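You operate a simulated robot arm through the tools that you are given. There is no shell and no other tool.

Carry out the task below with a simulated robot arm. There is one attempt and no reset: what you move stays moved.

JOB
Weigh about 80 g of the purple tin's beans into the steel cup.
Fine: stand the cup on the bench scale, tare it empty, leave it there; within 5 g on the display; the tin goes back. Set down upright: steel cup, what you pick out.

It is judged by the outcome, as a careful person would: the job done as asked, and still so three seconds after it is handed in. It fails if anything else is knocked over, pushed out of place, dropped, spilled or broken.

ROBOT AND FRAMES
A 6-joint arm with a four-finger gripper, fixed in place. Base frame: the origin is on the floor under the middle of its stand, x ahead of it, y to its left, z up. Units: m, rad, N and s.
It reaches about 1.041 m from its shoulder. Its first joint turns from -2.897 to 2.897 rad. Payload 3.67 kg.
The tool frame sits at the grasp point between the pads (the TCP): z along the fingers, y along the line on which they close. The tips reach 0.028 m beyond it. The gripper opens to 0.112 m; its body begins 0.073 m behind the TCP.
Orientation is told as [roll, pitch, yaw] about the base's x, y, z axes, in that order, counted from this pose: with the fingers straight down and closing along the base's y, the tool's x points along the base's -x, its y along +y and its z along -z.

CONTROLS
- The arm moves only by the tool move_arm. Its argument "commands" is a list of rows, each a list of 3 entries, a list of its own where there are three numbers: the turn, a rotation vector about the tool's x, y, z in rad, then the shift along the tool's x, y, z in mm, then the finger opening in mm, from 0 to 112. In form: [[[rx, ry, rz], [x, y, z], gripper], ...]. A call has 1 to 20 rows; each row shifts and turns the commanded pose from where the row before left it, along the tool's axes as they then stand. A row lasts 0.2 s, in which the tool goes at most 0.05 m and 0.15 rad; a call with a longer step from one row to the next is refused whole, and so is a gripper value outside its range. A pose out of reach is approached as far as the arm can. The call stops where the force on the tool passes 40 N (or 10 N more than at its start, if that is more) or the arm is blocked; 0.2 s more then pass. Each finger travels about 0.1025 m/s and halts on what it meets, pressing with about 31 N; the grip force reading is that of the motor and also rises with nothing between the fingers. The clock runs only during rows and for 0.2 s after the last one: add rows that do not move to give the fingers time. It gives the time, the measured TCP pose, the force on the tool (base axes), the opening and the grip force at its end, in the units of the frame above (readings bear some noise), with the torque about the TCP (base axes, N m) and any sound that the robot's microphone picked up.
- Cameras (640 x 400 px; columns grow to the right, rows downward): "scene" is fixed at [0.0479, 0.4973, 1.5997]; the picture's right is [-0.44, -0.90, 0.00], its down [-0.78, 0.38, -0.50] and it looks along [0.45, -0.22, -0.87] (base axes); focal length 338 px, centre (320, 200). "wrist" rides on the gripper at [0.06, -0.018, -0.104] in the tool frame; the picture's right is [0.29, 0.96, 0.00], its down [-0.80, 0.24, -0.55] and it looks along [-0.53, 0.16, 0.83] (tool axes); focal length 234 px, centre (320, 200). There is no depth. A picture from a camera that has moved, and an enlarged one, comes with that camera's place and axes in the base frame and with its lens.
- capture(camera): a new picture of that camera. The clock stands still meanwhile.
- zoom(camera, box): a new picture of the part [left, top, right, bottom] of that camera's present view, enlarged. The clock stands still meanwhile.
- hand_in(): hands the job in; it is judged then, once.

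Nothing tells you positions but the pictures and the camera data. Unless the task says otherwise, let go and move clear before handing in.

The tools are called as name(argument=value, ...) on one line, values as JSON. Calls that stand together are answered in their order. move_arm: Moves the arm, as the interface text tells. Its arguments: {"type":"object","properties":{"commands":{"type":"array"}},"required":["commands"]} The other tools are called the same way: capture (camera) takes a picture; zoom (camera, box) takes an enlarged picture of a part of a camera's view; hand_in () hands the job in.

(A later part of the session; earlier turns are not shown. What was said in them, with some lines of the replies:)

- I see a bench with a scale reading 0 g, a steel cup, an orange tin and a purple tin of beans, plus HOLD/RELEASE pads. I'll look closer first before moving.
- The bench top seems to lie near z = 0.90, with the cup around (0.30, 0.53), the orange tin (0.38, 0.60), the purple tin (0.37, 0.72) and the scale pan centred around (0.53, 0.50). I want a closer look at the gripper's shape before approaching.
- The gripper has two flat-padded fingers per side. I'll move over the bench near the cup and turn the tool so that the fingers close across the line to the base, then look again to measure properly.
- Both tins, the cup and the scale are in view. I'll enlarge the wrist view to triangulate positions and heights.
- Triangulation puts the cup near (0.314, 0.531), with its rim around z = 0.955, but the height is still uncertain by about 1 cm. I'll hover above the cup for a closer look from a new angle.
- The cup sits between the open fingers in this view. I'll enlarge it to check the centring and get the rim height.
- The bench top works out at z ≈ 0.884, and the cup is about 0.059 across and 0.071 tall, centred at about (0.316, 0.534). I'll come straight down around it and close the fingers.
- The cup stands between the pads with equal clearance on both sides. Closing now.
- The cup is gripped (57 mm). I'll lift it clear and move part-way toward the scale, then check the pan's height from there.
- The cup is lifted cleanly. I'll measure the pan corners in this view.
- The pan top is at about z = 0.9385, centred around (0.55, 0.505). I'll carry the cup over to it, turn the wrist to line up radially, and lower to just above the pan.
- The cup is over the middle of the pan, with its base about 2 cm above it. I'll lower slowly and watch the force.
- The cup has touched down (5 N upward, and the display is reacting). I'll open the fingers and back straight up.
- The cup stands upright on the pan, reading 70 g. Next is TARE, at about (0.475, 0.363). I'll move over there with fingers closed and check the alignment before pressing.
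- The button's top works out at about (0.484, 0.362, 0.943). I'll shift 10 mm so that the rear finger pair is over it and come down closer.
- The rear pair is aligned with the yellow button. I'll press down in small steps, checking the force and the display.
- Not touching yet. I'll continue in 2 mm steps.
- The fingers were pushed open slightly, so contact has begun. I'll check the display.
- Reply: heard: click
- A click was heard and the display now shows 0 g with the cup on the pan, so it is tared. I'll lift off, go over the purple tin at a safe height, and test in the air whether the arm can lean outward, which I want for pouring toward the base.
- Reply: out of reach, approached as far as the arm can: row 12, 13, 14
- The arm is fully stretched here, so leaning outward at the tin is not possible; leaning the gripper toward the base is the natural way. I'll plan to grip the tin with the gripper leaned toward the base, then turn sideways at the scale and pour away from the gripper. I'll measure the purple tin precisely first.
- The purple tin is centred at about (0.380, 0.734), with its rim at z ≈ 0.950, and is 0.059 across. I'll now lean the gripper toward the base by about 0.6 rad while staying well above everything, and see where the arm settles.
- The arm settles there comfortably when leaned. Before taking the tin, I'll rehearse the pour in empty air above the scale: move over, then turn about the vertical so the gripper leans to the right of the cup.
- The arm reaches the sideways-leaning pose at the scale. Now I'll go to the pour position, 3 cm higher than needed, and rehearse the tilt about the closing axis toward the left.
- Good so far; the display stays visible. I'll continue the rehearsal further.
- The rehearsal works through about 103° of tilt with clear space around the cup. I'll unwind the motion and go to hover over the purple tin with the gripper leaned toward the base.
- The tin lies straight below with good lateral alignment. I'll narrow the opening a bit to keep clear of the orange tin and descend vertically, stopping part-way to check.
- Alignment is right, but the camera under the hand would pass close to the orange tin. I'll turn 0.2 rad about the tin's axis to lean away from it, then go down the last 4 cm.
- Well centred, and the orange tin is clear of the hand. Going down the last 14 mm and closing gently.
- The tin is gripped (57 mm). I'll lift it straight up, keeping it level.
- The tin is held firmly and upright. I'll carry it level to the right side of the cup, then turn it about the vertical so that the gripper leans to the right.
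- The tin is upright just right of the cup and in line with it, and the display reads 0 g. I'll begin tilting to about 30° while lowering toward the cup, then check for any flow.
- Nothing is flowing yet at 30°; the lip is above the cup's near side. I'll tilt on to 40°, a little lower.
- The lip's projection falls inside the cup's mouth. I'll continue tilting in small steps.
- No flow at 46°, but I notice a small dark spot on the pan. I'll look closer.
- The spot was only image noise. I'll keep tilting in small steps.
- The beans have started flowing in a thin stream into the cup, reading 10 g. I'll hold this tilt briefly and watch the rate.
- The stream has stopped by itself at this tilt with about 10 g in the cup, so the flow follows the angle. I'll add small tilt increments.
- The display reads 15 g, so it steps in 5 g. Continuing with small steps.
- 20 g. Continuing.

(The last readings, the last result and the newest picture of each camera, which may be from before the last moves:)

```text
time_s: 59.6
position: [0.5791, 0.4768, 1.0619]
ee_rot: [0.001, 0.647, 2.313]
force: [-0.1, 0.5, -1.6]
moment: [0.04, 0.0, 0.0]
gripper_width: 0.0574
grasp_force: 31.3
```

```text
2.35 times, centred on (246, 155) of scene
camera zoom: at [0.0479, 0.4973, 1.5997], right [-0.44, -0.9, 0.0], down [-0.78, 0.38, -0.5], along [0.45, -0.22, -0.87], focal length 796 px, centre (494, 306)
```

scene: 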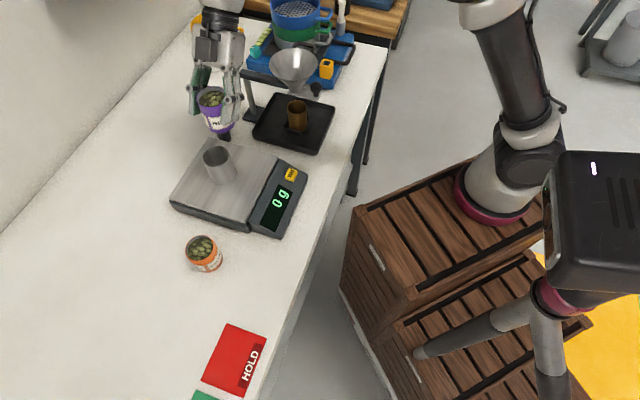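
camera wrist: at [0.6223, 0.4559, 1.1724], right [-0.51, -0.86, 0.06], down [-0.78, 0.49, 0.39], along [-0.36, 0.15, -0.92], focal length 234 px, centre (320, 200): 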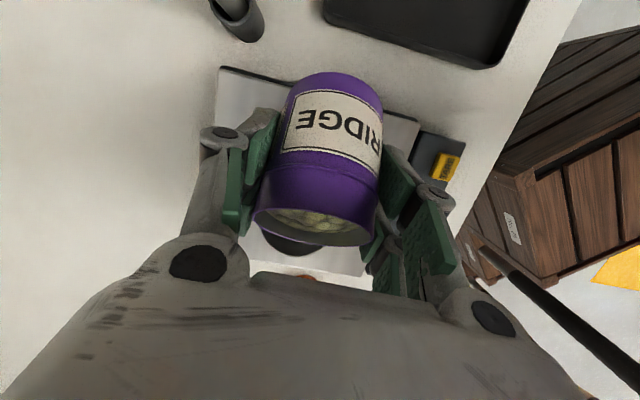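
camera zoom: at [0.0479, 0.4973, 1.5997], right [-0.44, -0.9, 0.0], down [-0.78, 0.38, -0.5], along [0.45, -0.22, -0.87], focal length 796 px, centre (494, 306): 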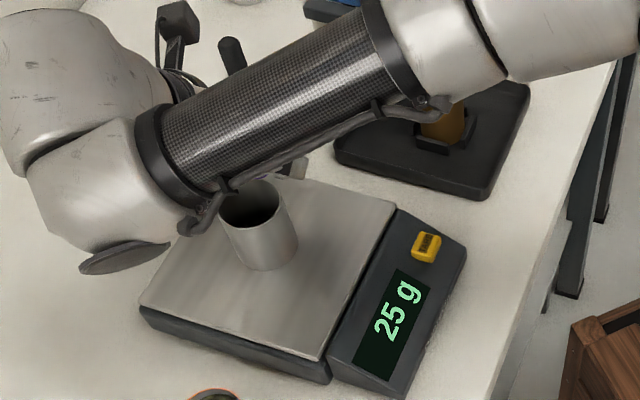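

25 g and everything stays clear. Continuing in small steps.

move_arm(commands=[[[0, 0.05, 0], [-0.4, 0, -1.6], 45], [[0, 0, 0], [0, 0, 0], 45], [[0, 0.04, 0], [-0.3, 0, -1.3], 45], [[0, 0, 0], [0, 0, 0], 45], [[0, 0, 0], [0, 0, 0], 45]])

zoom(camera="scene", box=[150, 70, 342, 240])

capture(camera="wrist")

```text
time_s: 60.8
position: [0.5763, 0.4795, 1.0639]
ee_rot: [0.001, 0.736, 2.313]
force: [0.1, -0.7, -1.2]
moment: [0.05, 0.02, 0.02]
gripper_width: 0.0575
grasp_force: 31.2
```

```text
2.35 times, centred on (246, 155) of scene
camera zoom: at [0.0479, 0.4973, 1.5997], right [-0.44, -0.9, 0.0], down [-0.78, 0.38, -0.5], along [0.45, -0.22, -0.87], focal length 796 px, centre (494, 306)
```

zoom: 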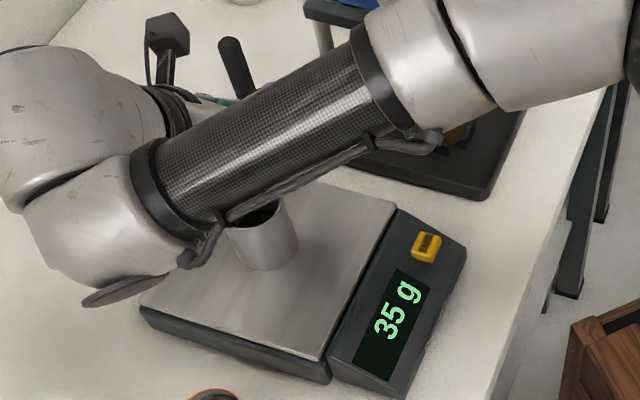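

```text
taken
camera wrist: at [0.5726, 0.5098, 1.1813], right [-0.56, -0.8, 0.19], down [-0.83, 0.55, -0.13], along [0.0, -0.23, -0.97], focal length 234 px, centre (320, 200)
```

wrist: 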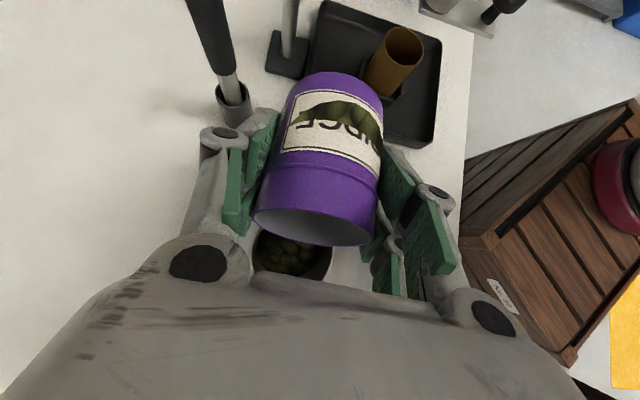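

35 g, and the wrist view confirms beans inside the cup with the tin aligned. Continuing.

move_arm(commands=[[[0, 0.05, 0], [-0.4, 0, -1.7], 45], [[0, 0, 0], [0, 0, 0], 45], [[0, 0.04, 0], [-0.3, 0, -1.4], 45], [[0, 0, 0], [0, 0, 0], 45], [[0, 0, 0], [0, 0, 0], 45]])

zoom(camera="scene", box=[150, 70, 342, 240])

capture(camera="wrist")

```text
time_s: 62.0
position: [0.5762, 0.4814, 1.0663]
ee_rot: [0.001, 0.827, 2.313]
force: [1.3, 0.8, -1.7]
moment: [0.03, 0.02, -0.01]
gripper_width: 0.0572
grasp_force: 30.8
```

```text
2.35 times, centred on (246, 155) of scene
camera zoom: at [0.0479, 0.4973, 1.5997], right [-0.44, -0.9, 0.0], down [-0.78, 0.38, -0.5], along [0.45, -0.22, -0.87], focal length 796 px, centre (494, 306)
```

zoom: 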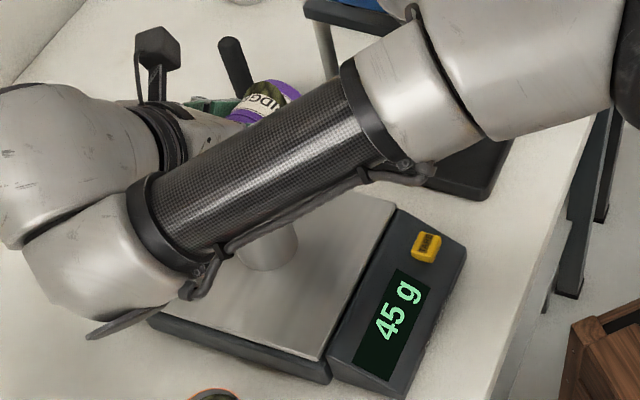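

```text
taken
camera wrist: at [0.5634, 0.5193, 1.1801], right [-0.57, -0.79, 0.21], down [-0.82, 0.54, -0.21], along [0.05, -0.3, -0.95], focal length 234 px, centre (320, 200)
```

wrist: 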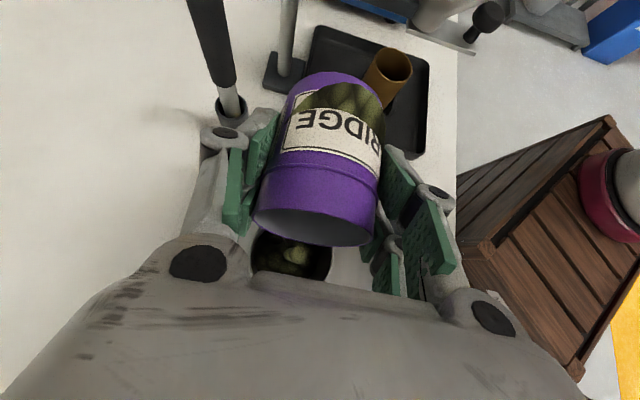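

45 g. Continuing the same way.

move_arm(commands=[[[0, 0.05, 0], [-0.3, 0, -1.7], 45], [[0, 0, 0], [0, 0, 0], 45], [[0, 0.04, 0], [-0.3, 0, -1.4], 45], [[0, 0, 0], [0, 0, 0], 45], [[0, 0, 0], [0, 0, 0], 45]])

zoom(camera="scene", box=[150, 70, 342, 240])

capture(camera="wrist")

```text
time_s: 63.2
position: [0.5743, 0.4832, 1.0663]
ee_rot: [0.0, 0.918, 2.314]
force: [0.8, 0.4, -1.5]
moment: [0.0, -0.01, -0.01]
gripper_width: 0.0571
grasp_force: 31.0
```

```text
2.35 times, centred on (246, 155) of scene
camera zoom: at [0.0479, 0.4973, 1.5997], right [-0.44, -0.9, 0.0], down [-0.78, 0.38, -0.5], along [0.45, -0.22, -0.87], focal length 796 px, centre (494, 306)
```

zoom: 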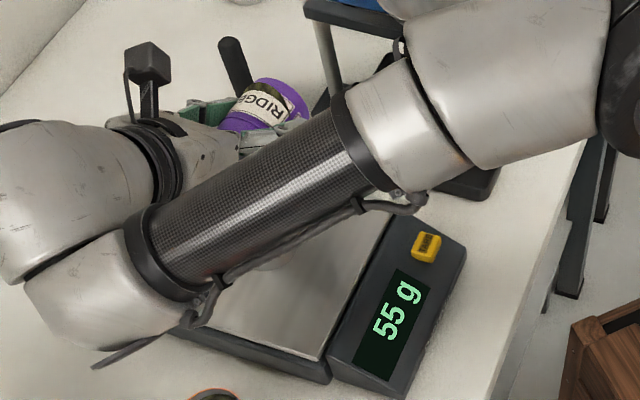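

```text
taken
camera wrist: at [0.5551, 0.529, 1.1779], right [-0.59, -0.78, 0.23], down [-0.8, 0.52, -0.3], along [0.11, -0.36, -0.93], focal length 234 px, centre (320, 200)
```

wrist: 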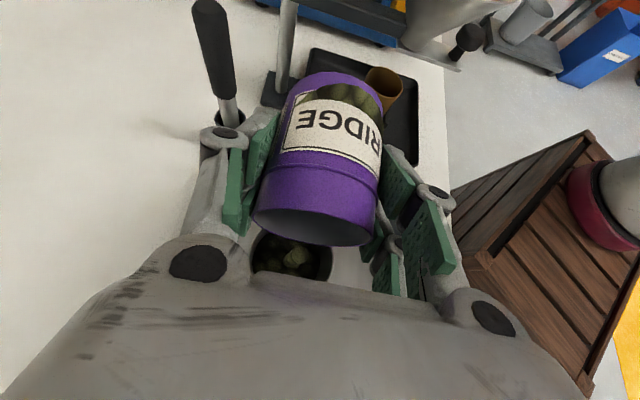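

55 g. I'll continue, still in small steps.

move_arm(commands=[[[0, 0.05, 0], [-0.3, 0, -1.7], 45], [[0, 0, 0], [0, 0, 0], 45], [[0, 0.04, 0], [-0.2, 0, -1.4], 45], [[0, 0, 0], [0, 0, 0], 45], [[0, 0, 0], [0, 0, 0], 45]])

zoom(camera="scene", box=[150, 70, 342, 240])

capture(camera="wrist")

```text
time_s: 64.4
position: [0.5703, 0.4852, 1.0688]
ee_rot: [0.001, 1.006, 2.315]
force: [-0.4, 0.1, -1.2]
moment: [0.01, 0.04, -0.01]
gripper_width: 0.0573
grasp_force: 31.1
```

```text
2.35 times, centred on (246, 155) of scene
camera zoom: at [0.0479, 0.4973, 1.5997], right [-0.44, -0.9, 0.0], down [-0.78, 0.38, -0.5], along [0.45, -0.22, -0.87], focal length 796 px, centre (494, 306)
```

zoom: 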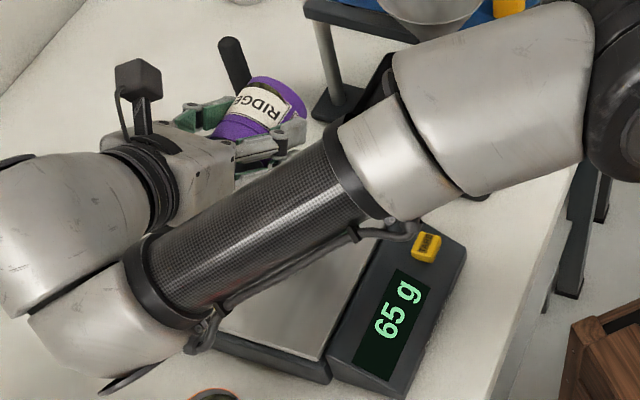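

```text
taken
camera wrist: at [0.5465, 0.5381, 1.1751], right [-0.6, -0.76, 0.24], down [-0.78, 0.5, -0.38], along [0.17, -0.42, -0.89], focal length 234 px, centre (320, 200)
```

wrist: 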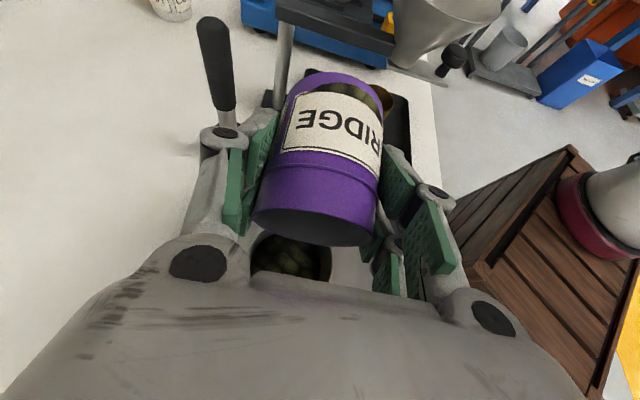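

65 g. Now smaller steps with more waiting.

move_arm(commands=[[[0, 0.04, 0], [-0.2, 0, -1.4], 45], [[0, 0, 0], [0, 0, 0], 45], [[0, 0, 0], [0, 0, 0], 45], [[0, 0, 0], [0, 0, 0], 45]])

zoom(camera="scene", box=[150, 70, 342, 240])

```text
time_s: 65.4
position: [0.57, 0.4864, 1.0683]
ee_rot: [0.001, 1.045, 2.314]
force: [0.0, 0.0, -1.2]
moment: [0.04, 0.0, -0.01]
gripper_width: 0.0572
grasp_force: 30.8
```

```text
2.35 times, centred on (246, 155) of scene
camera zoom: at [0.0479, 0.4973, 1.5997], right [-0.44, -0.9, 0.0], down [-0.78, 0.38, -0.5], along [0.45, -0.22, -0.87], focal length 796 px, centre (494, 306)
```

zoom: 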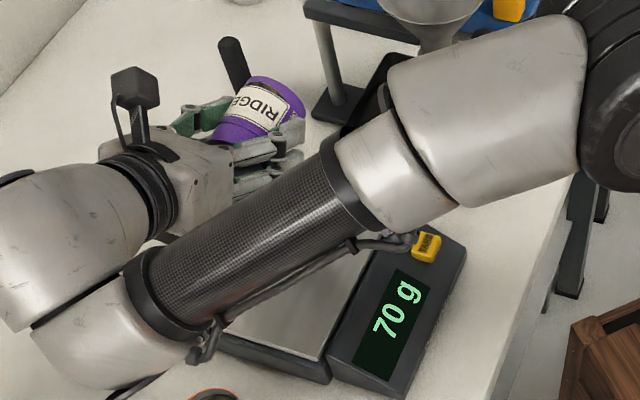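

70 g. Another small step.

move_arm(commands=[[[0, 0.04, 0], [-0.2, 0, -1.4], 45], [[0, 0, 0], [0, 0, 0], 45], [[0, 0, 0], [0, 0, 0], 45], [[0, 0, 0], [0, 0, 0], 45]])

zoom(camera="scene", box=[150, 70, 342, 240])

```text
time_s: 66.4
position: [0.5687, 0.4879, 1.0697]
ee_rot: [0.003, 1.086, 2.314]
force: [0.2, -0.6, -1.5]
moment: [-0.02, 0.0, 0.02]
gripper_width: 0.0571
grasp_force: 30.8
```

```text
2.35 times, centred on (246, 155) of scene
camera zoom: at [0.0479, 0.4973, 1.5997], right [-0.44, -0.9, 0.0], down [-0.78, 0.38, -0.5], along [0.45, -0.22, -0.87], focal length 796 px, centre (494, 306)
```

zoom: 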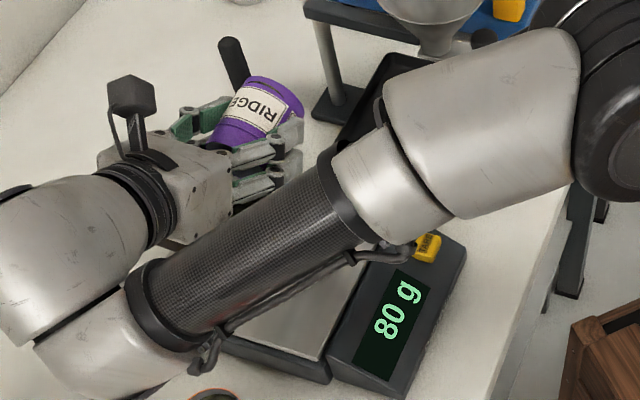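

The display shows 80 g. I'll tilt the tin back now, retracing the path with a little lift.

move_arm(commands=[[[0, -0.115, 0], [4.0, 0, 1.19], 45], [[0, -0.115, 0], [4.11, 0, 0.72], 45], [[0, -0.115, 0], [4.16, 0, 0.24], 45], [[0, -0.115, 0], [4.17, 0, -0.24], 45], [[0, -0.115, 0], [4.11, 0, -0.72], 45], [[0, -0.115, 0], [4.0, 0, -1.18], 45], [[0, 0, 0], [7.8, 0, -18.4], 45], [[0, 0, 0], [7.8, 0, -18.4], 45]])

zoom(camera="scene", box=[150, 70, 342, 240])

```text
time_s: 68.2
position: [0.5813, 0.475, 1.1271]
ee_rot: [0.002, 0.397, 2.316]
force: [0.0, 1.0, -1.8]
moment: [0.02, 0.03, 0.03]
gripper_width: 0.0572
grasp_force: 31.6
```

```text
2.35 times, centred on (246, 155) of scene
camera zoom: at [0.0479, 0.4973, 1.5997], right [-0.44, -0.9, 0.0], down [-0.78, 0.38, -0.5], along [0.45, -0.22, -0.87], focal length 796 px, centre (494, 306)
```

zoom: 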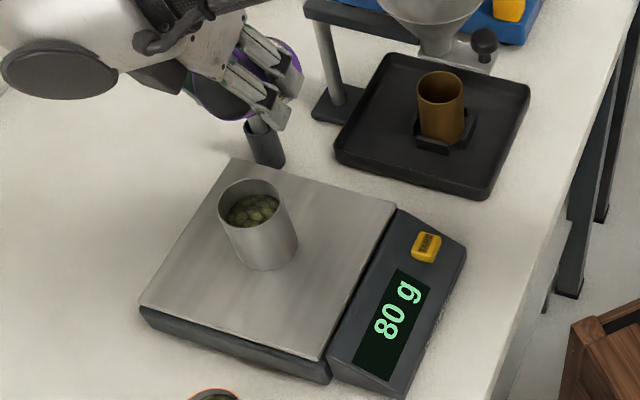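

80 g is steady, the beans sit inside the cup and nothing is spilled around it. Bringing the tin fully upright.

move_arm(commands=[[[0, 0, 0], [-3.9, 0, 9.2], 45], [[0, -0.125, 0], [0, 0, 0], 45], [[0, -0.125, 0], [0, 0, 0], 45], [[0, -0.125, 0], [0, 0, 0], 45], [[0, -0.125, 0], [0, 0, 0], 45], [[0, -0.125, 0], [0, 0, 0], 45], [[0, -0.125, 0], [0, 0, 0], 45], [[0, -0.125, 0], [0, 0, 0], 45], [[0, -0.125, 0], [0, 0, 0], 45], [[0, 0, 0], [0, 0, 0], 45]])

capture(camera="scene")

zoom(camera="scene", box=[150, 70, 342, 240])

capture(camera="wrist")

```text
time_s: 70.4
position: [0.5802, 0.4742, 1.1174]
ee_rot: [0.0, -0.605, 2.314]
force: [0.0, 0.2, -0.6]
moment: [0.02, 0.03, -0.02]
gripper_width: 0.057
grasp_force: 30.7
```

```text
taken
```

scene: 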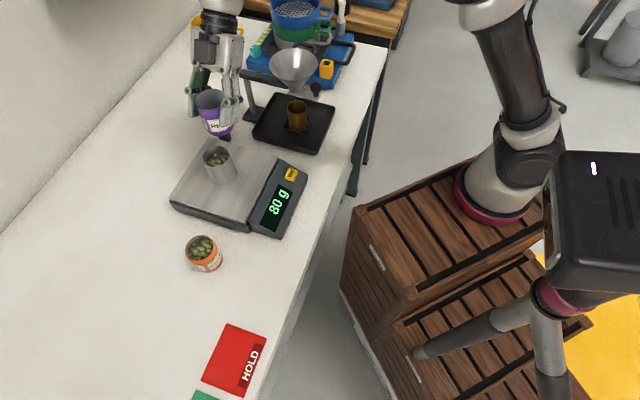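

```text
2.35 times, centred on (246, 155) of scene
camera zoom: at [0.0479, 0.4973, 1.5997], right [-0.44, -0.9, 0.0], down [-0.78, 0.38, -0.5], along [0.45, -0.22, -0.87], focal length 796 px, centre (494, 306)
```

zoom: 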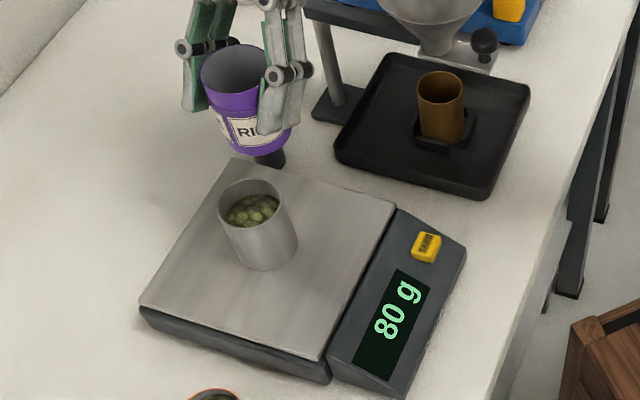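

```text
taken
camera wrist: at [0.6677, 0.4062, 1.1695], right [-0.54, -0.82, -0.16], down [-0.41, 0.09, 0.91], along [-0.73, 0.56, -0.38], focal length 234 px, centre (320, 200)
```

wrist: 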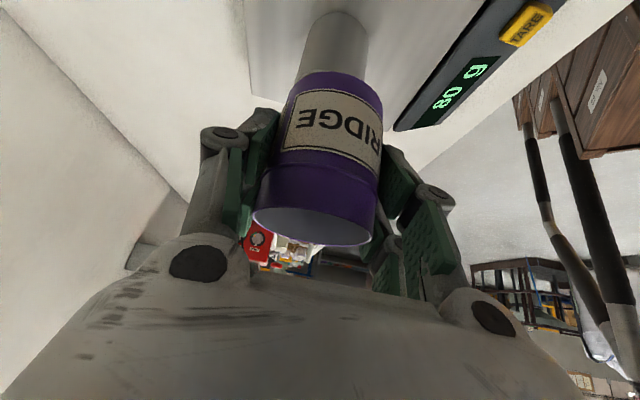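

The tin is upright in the grip and the cup holds a steady 80 g. I'll turn back and carry the tin home above its old spot.

move_arm(commands=[[[0.0802, 0, 0.1172], [0, 0, 0], 45], [[0.0802, 0, 0.1172], [0, 0, 0], 45], [[0.0802, 0, 0.1172], [0, 0, 0], 45], [[0.0802, 0, 0.1172], [0, 0, 0], 45], [[0.0802, 0, 0.1172], [0, 0, 0], 45], [[0.0802, 0, 0.1172], [0, 0, 0], 45], [[0.0802, 0, 0.1172], [0, 0, 0], 45], [[0.0802, 0, 0.1172], [0, 0, 0], 45], [[0.0802, 0, 0.1172], [0, 0, 0], 45], [[0.0802, 0, 0.1172], [0, 0, 0], 45], [[0, 0, 0], [-6.8, 0, -9.9], 45], [[0, 0, 0], [0, 0, 0], 45]])

move_arm(commands=[[[0, 0, 0], [-1.9, 13.3, 2.8], 45], [[0, 0, 0], [-3.73, 26.6, 5.54], 45], [[0, 0, 0], [-3.73, 26.6, 5.54], 45], [[0, 0, 0], [-3.73, 26.6, 5.54], 45], [[0, 0, 0], [-3.73, 26.6, 5.54], 45], [[0, 0, 0], [-3.73, 26.6, 5.54], 45], [[0, 0, 0], [-3.73, 26.6, 5.54], 45], [[0, 0, 0], [-3.73, 26.6, 5.54], 45], [[0, 0, 0], [-3.73, 26.6, 5.54], 45], [[0, 0, 0], [-3.73, 26.6, 5.54], 45], [[0, 0, 0], [-3.73, 26.6, 5.54], 45], [[0, 0, 0], [-3.73, 26.6, 5.54], 45], [[0, 0, 0], [-1.9, 13.3, 2.8], 45], [[0, 0, 0], [0, 0, 0], 45]])

capture(camera="scene")

capture(camera="wrist")

```text
time_s: 73.0
position: [0.5802, 0.4748, 1.1299]
ee_rot: [0.003, -0.6, 0.892]
force: [-0.3, 0.7, -1.5]
moment: [-0.01, -0.02, -0.01]
gripper_width: 0.057
grasp_force: 31.1
```

```text
time_s: 76.0
position: [0.3797, 0.7325, 1.1008]
ee_rot: [0.003, -0.6, 0.889]
force: [0.9, 0.0, -1.0]
moment: [0.01, 0.01, -0.01]
gripper_width: 0.057
grasp_force: 31.2
```

```text
taken
```

scene: 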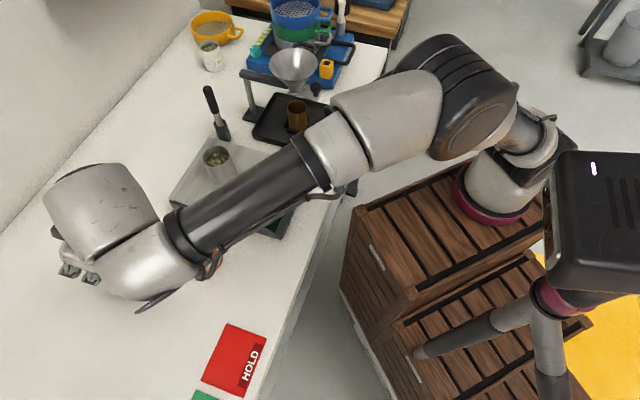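

```text
taken
camera wrist: at [0.3254, 0.6362, 1.1535], right [-0.9, 0.42, -0.16], down [0.03, 0.42, 0.91], along [0.44, 0.81, -0.39], focal length 234 px, centre (320, 200)
```

wrist: 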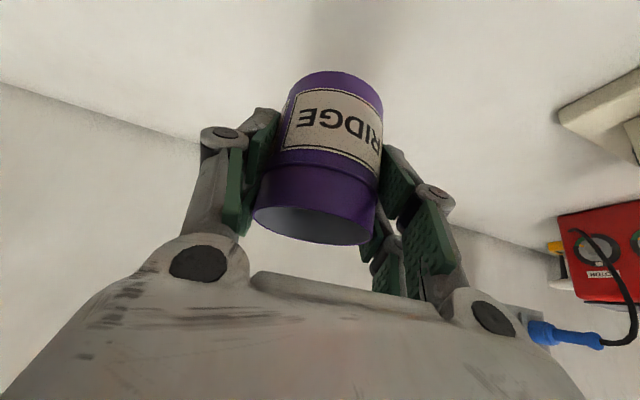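

The tin is back above its original place. Lowering it, slowing near the bench.

move_arm(commands=[[[0, 0, 0], [14.1, 0, 20.6], 45], [[0, 0, 0], [16.9, 0, 24.8], 45], [[0, 0, 0], [16.9, 0, 24.8], 45], [[0, 0, 0], [16.9, 0, 24.8], 45], [[0, 0, 0], [14.1, 0, 20.6], 45], [[0, 0, 0], [8.5, 0, 12.4], 45], [[0, 0, 0], [0, 0, 0], 45]])

capture(camera="wrist")

```text
time_s: 77.6
position: [0.3783, 0.733, 0.9442]
ee_rot: [0.005, -0.599, 0.891]
force: [-0.6, -0.1, -0.9]
moment: [0.0, 0.02, 0.02]
gripper_width: 0.057
grasp_force: 30.8
```

```text
taken
camera wrist: at [0.325, 0.6368, 0.9972], right [-0.9, 0.42, -0.16], down [0.03, 0.42, 0.91], along [0.44, 0.81, -0.39], focal length 234 px, centre (320, 200)
```

wrist: 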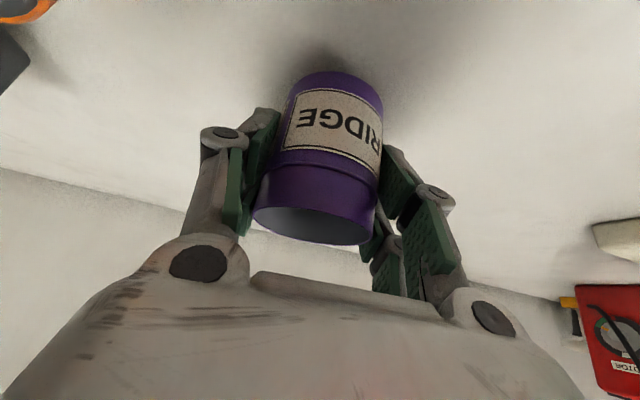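

move_arm(commands=[[[0, 0, 0], [2.26, 0, 3.3], 45], [[0, 0, 0], [2.26, 0, 3.3], 45], [[0, 0, 0], [1.13, 0, 1.65], 45], [[0, 0, 0], [0, 0, 0], 45]])

```text
time_s: 78.6
position: [0.3786, 0.7329, 0.9348]
ee_rot: [0.005, -0.599, 0.891]
force: [0.3, 0.3, -1.6]
moment: [-0.02, 0.0, 0.01]
gripper_width: 0.057
grasp_force: 31.0
```

The tin's base is now about 2–3 mm above the bench by my estimate. I'll feel for contact in 1 mm steps.

move_arm(commands=[[[0, 0, 0], [0.56, 0, 0.83], 45], [[0, 0, 0], [0.56, 0, 0.83], 45]])

move_arm(commands=[[[0, 0, 0], [0.28, 0, 0.41], 45], [[0, 0, 0], [0.28, 0, 0.41], 45]])

```text
time_s: 79.2
position: [0.3783, 0.7336, 0.9324]
ee_rot: [0.002, -0.6, 0.889]
force: [-0.6, -0.1, 0.3]
moment: [0.0, -0.07, 0.01]
gripper_width: 0.057
grasp_force: 30.9
```

```text
time_s: 79.8
position: [0.3782, 0.7334, 0.9344]
ee_rot: [0.004, -0.604, 0.89]
force: [1.2, 0.6, 5.1]
moment: [-0.02, -0.25, 0.02]
gripper_width: 0.057
grasp_force: 30.7
```

Contact (5 N). I'll ease off slightly and open the fingers.

move_arm(commands=[[[0, 0, 0], [-0.28, 0, -0.41], 45], [[0, 0, 0], [0, 0, 0], 60], [[0, 0, 0], [0, 0, 0], 70], [[0, 0, 0], [0, 0, 0], 82], [[0, 0, 0], [0, 0, 0], 92], [[0, 0, 0], [0, 0, 0], 92]])

capture(camera="wrist")

```text
time_s: 81.2
position: [0.3779, 0.7316, 0.9329]
ee_rot: [0.003, -0.6, 0.89]
force: [0.1, 0.8, 1.3]
moment: [0.01, 0.02, 0.03]
gripper_width: 0.092
grasp_force: 0.0
```

```text
taken
camera wrist: at [0.3247, 0.6364, 0.9857], right [-0.9, 0.42, -0.16], down [0.03, 0.42, 0.91], along [0.44, 0.81, -0.39], focal length 234 px, centre (320, 200)
```

wrist: 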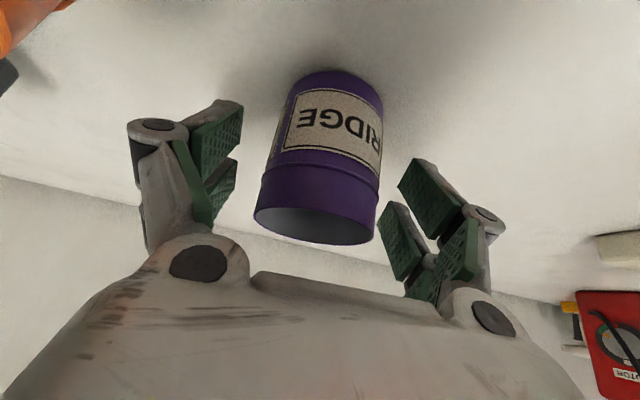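

The tin stands free between the open fingers. I'll back straight up and clear away.

move_arm(commands=[[[0, 0, 0], [-5.6, 0, -8.25], 92], [[0, 0, 0], [-11.3, 0, -16.5], 92], [[0, 0, 0], [-16.9, 0, -24.8], 92], [[0, 0, 0], [-16.9, 0, -24.8], 92], [[0, 0, 0], [-16.9, 0, -24.8], 92], [[0, 0, 0], [-16.9, 0, -24.8], 92], [[0, 0, 0], [-16.9, 0, -24.8], 92], [[0, 0, 0], [0, 0, 0], 92]])

capture(camera="wrist")

capture(camera="scene")

```text
time_s: 83.0
position: [0.3785, 0.7309, 1.1136]
ee_rot: [0.004, -0.6, 0.89]
force: [0.1, 0.2, 0.4]
moment: [0.02, 0.0, -0.02]
gripper_width: 0.0922
grasp_force: 0.0
```

```text
taken
camera wrist: at [0.3245, 0.6348, 1.1659], right [-0.9, 0.42, -0.16], down [0.03, 0.42, 0.91], along [0.44, 0.81, -0.39], focal length 234 px, centre (320, 200)
```

wrist: 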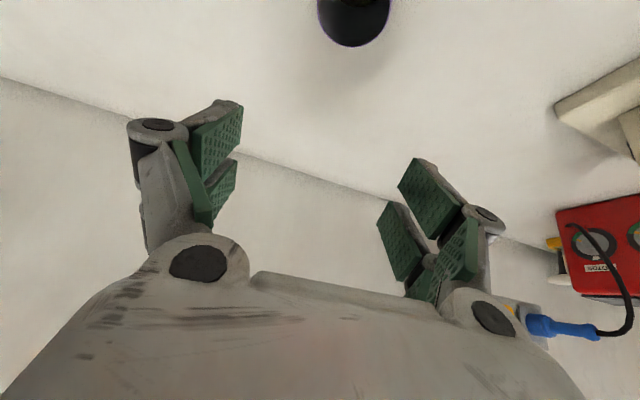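

```text
taken
```

scene: 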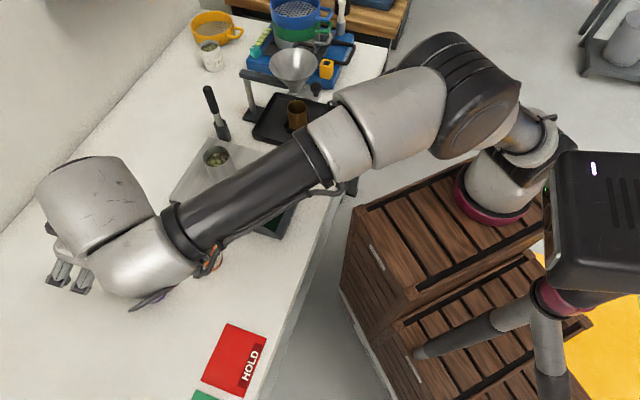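

Both are released. I'll withdraw the arm up and back toward the base to get a clear view for the final check.

move_arm(commands=[[[0, 0, 0], [24, -8.65, -32.5], 92], [[0, 0, 0], [24, -8.65, -32.5], 92], [[0, 0, 0], [24, -8.65, -32.5], 92], [[0, 0, 0], [24, -8.65, -32.5], 92], [[0, 0, 0], [24, -8.65, -32.5], 92], [[0, 0, 0], [24, -8.65, -32.5], 92], [[0, 0, 0], [24, -8.65, -32.5], 92], [[0, 0, 0], [24, -8.65, -32.5], 92], [[0, 0, 0], [0, 0, 0], 92]])

capture(camera="scene")

capture(camera="wrist")

```text
time_s: 85.0
position: [0.2583, 0.4498, 1.2282]
ee_rot: [0.023, -0.608, 0.853]
force: [0.0, -0.9, -0.5]
moment: [-0.04, 0.01, 0.03]
gripper_width: 0.0921
grasp_force: 0.0
```

```text
taken
```

scene: 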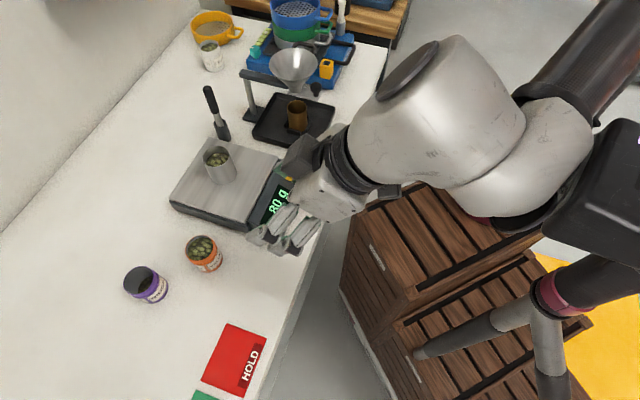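

```text
taken
camera wrist: at [0.2014, 0.3547, 1.2796], right [-0.88, 0.44, -0.15], down [0.05, 0.4, 0.92], along [0.46, 0.8, -0.38], focal length 234 px, centre (320, 200)
```

wrist: 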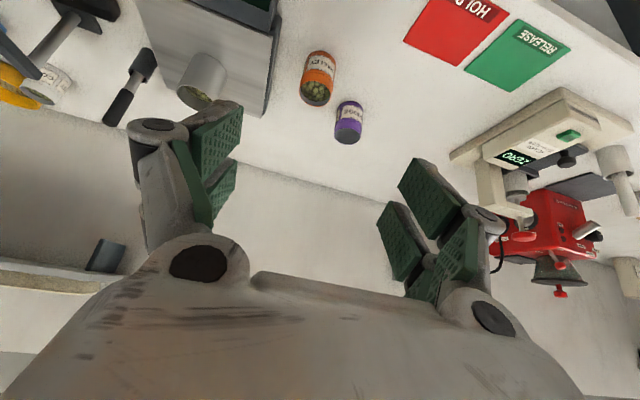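

All items look in place; I'll zoom in to verify the cup, tin, display and surroundings.

zoom(camera="scene", box=[100, 200, 320, 337])

zoom(camera="scene", box=[150, 120, 342, 240])

zoom(camera="scene", box=[160, 0, 400, 150])

```text
2.91 times, centred on (210, 268) of scene
camera zoom: at [0.0479, 0.4973, 1.5997], right [-0.44, -0.9, 0.0], down [-0.78, 0.38, -0.5], along [0.45, -0.22, -0.87], focal length 984 px, centre (640, 1)
```

zoom: 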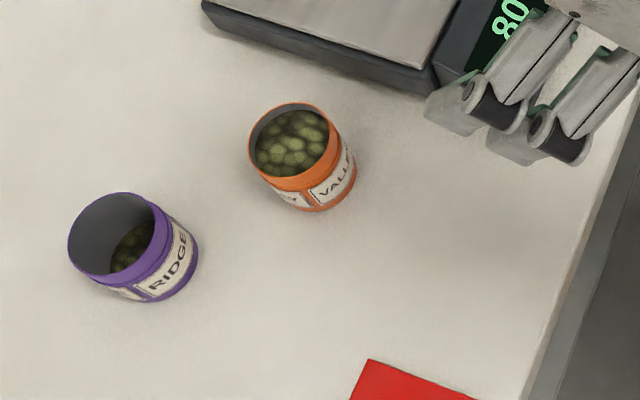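

```text
3.33 times, centred on (246, 180) of scene
camera zoom: at [0.0479, 0.4973, 1.5997], right [-0.44, -0.9, 0.0], down [-0.78, 0.38, -0.5], along [0.45, -0.22, -0.87], focal length 1128 px, centre (567, 267)
```

zoom: 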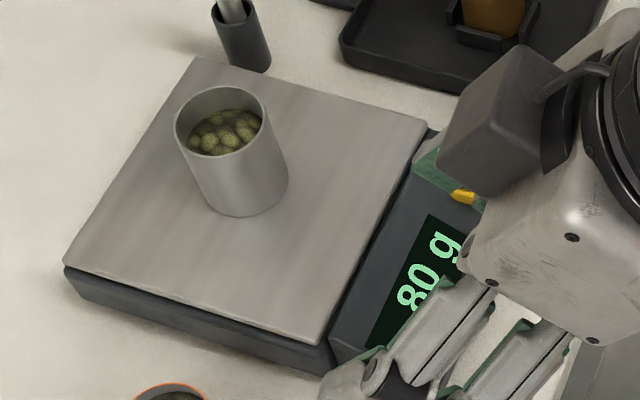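

```text
2.67 times, centred on (280, 75) of scene
camera zoom: at [0.0479, 0.4973, 1.5997], right [-0.44, -0.9, 0.0], down [-0.78, 0.38, -0.5], along [0.45, -0.22, -0.87], focal length 902 px, centre (427, 533)
```

zoom: 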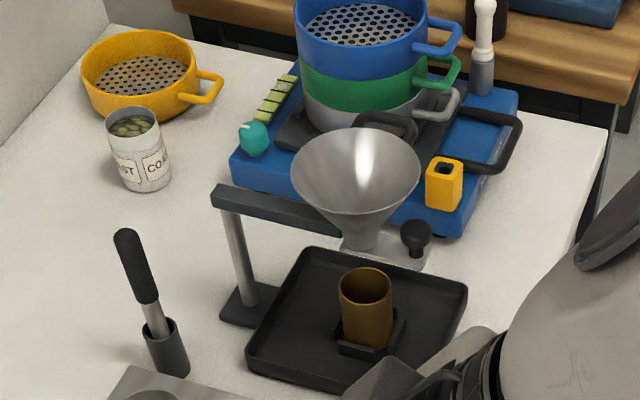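

The purple tin is back at its spot and upright, the cup stands on the scale at 80 g, and nothing else has moved. I'll let a second pass and confirm that the arm and reading are steady.

move_arm(commands=[[[0, 0, 0], [0, 0, 0], 92], [[0, 0, 0], [0, 0, 0], 92], [[0, 0, 0], [0, 0, 0], 92], [[0, 0, 0], [0, 0, 0], 92], [[0, 0, 0], [0, 0, 0], 92]])

zoom(camera="scene", box=[150, 120, 342, 240])

```text
time_s: 86.2
position: [0.257, 0.4502, 1.2268]
ee_rot: [0.02, -0.61, 0.856]
force: [-0.7, -0.1, 0.0]
moment: [0.03, -0.01, 0.01]
gripper_width: 0.0922
grasp_force: 0.1
```

```text
3.33 times, centred on (246, 180) of scene
camera zoom: at [0.0479, 0.4973, 1.5997], right [-0.44, -0.9, 0.0], down [-0.78, 0.38, -0.5], along [0.45, -0.22, -0.87], focal length 1128 px, centre (567, 267)
```

zoom: 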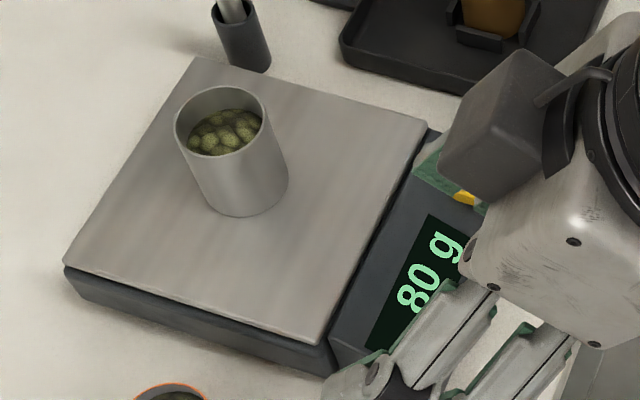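

The display holds at 80 g, the arm is still and clear of everything, and both the cup and the tin stand upright. Handing in.

hand_in()

```text
The job is handed in.
```

The job is done and handed in: the steel cup is on the bench scale and the display reads 80 g of beans from the purple tin.

- **Weighing:** I tared the scale to 0 g with the empty cup on it, then poured in small steps. The display moves in 5 g steps, and the 80 g reading held steady afterwards.
- **Tin:** it is back in its original place, upright.
- **Surroundings:** the final pictures show no spilled beans, and nothing else was moved or knocked over. The arm is clear of the bench items.
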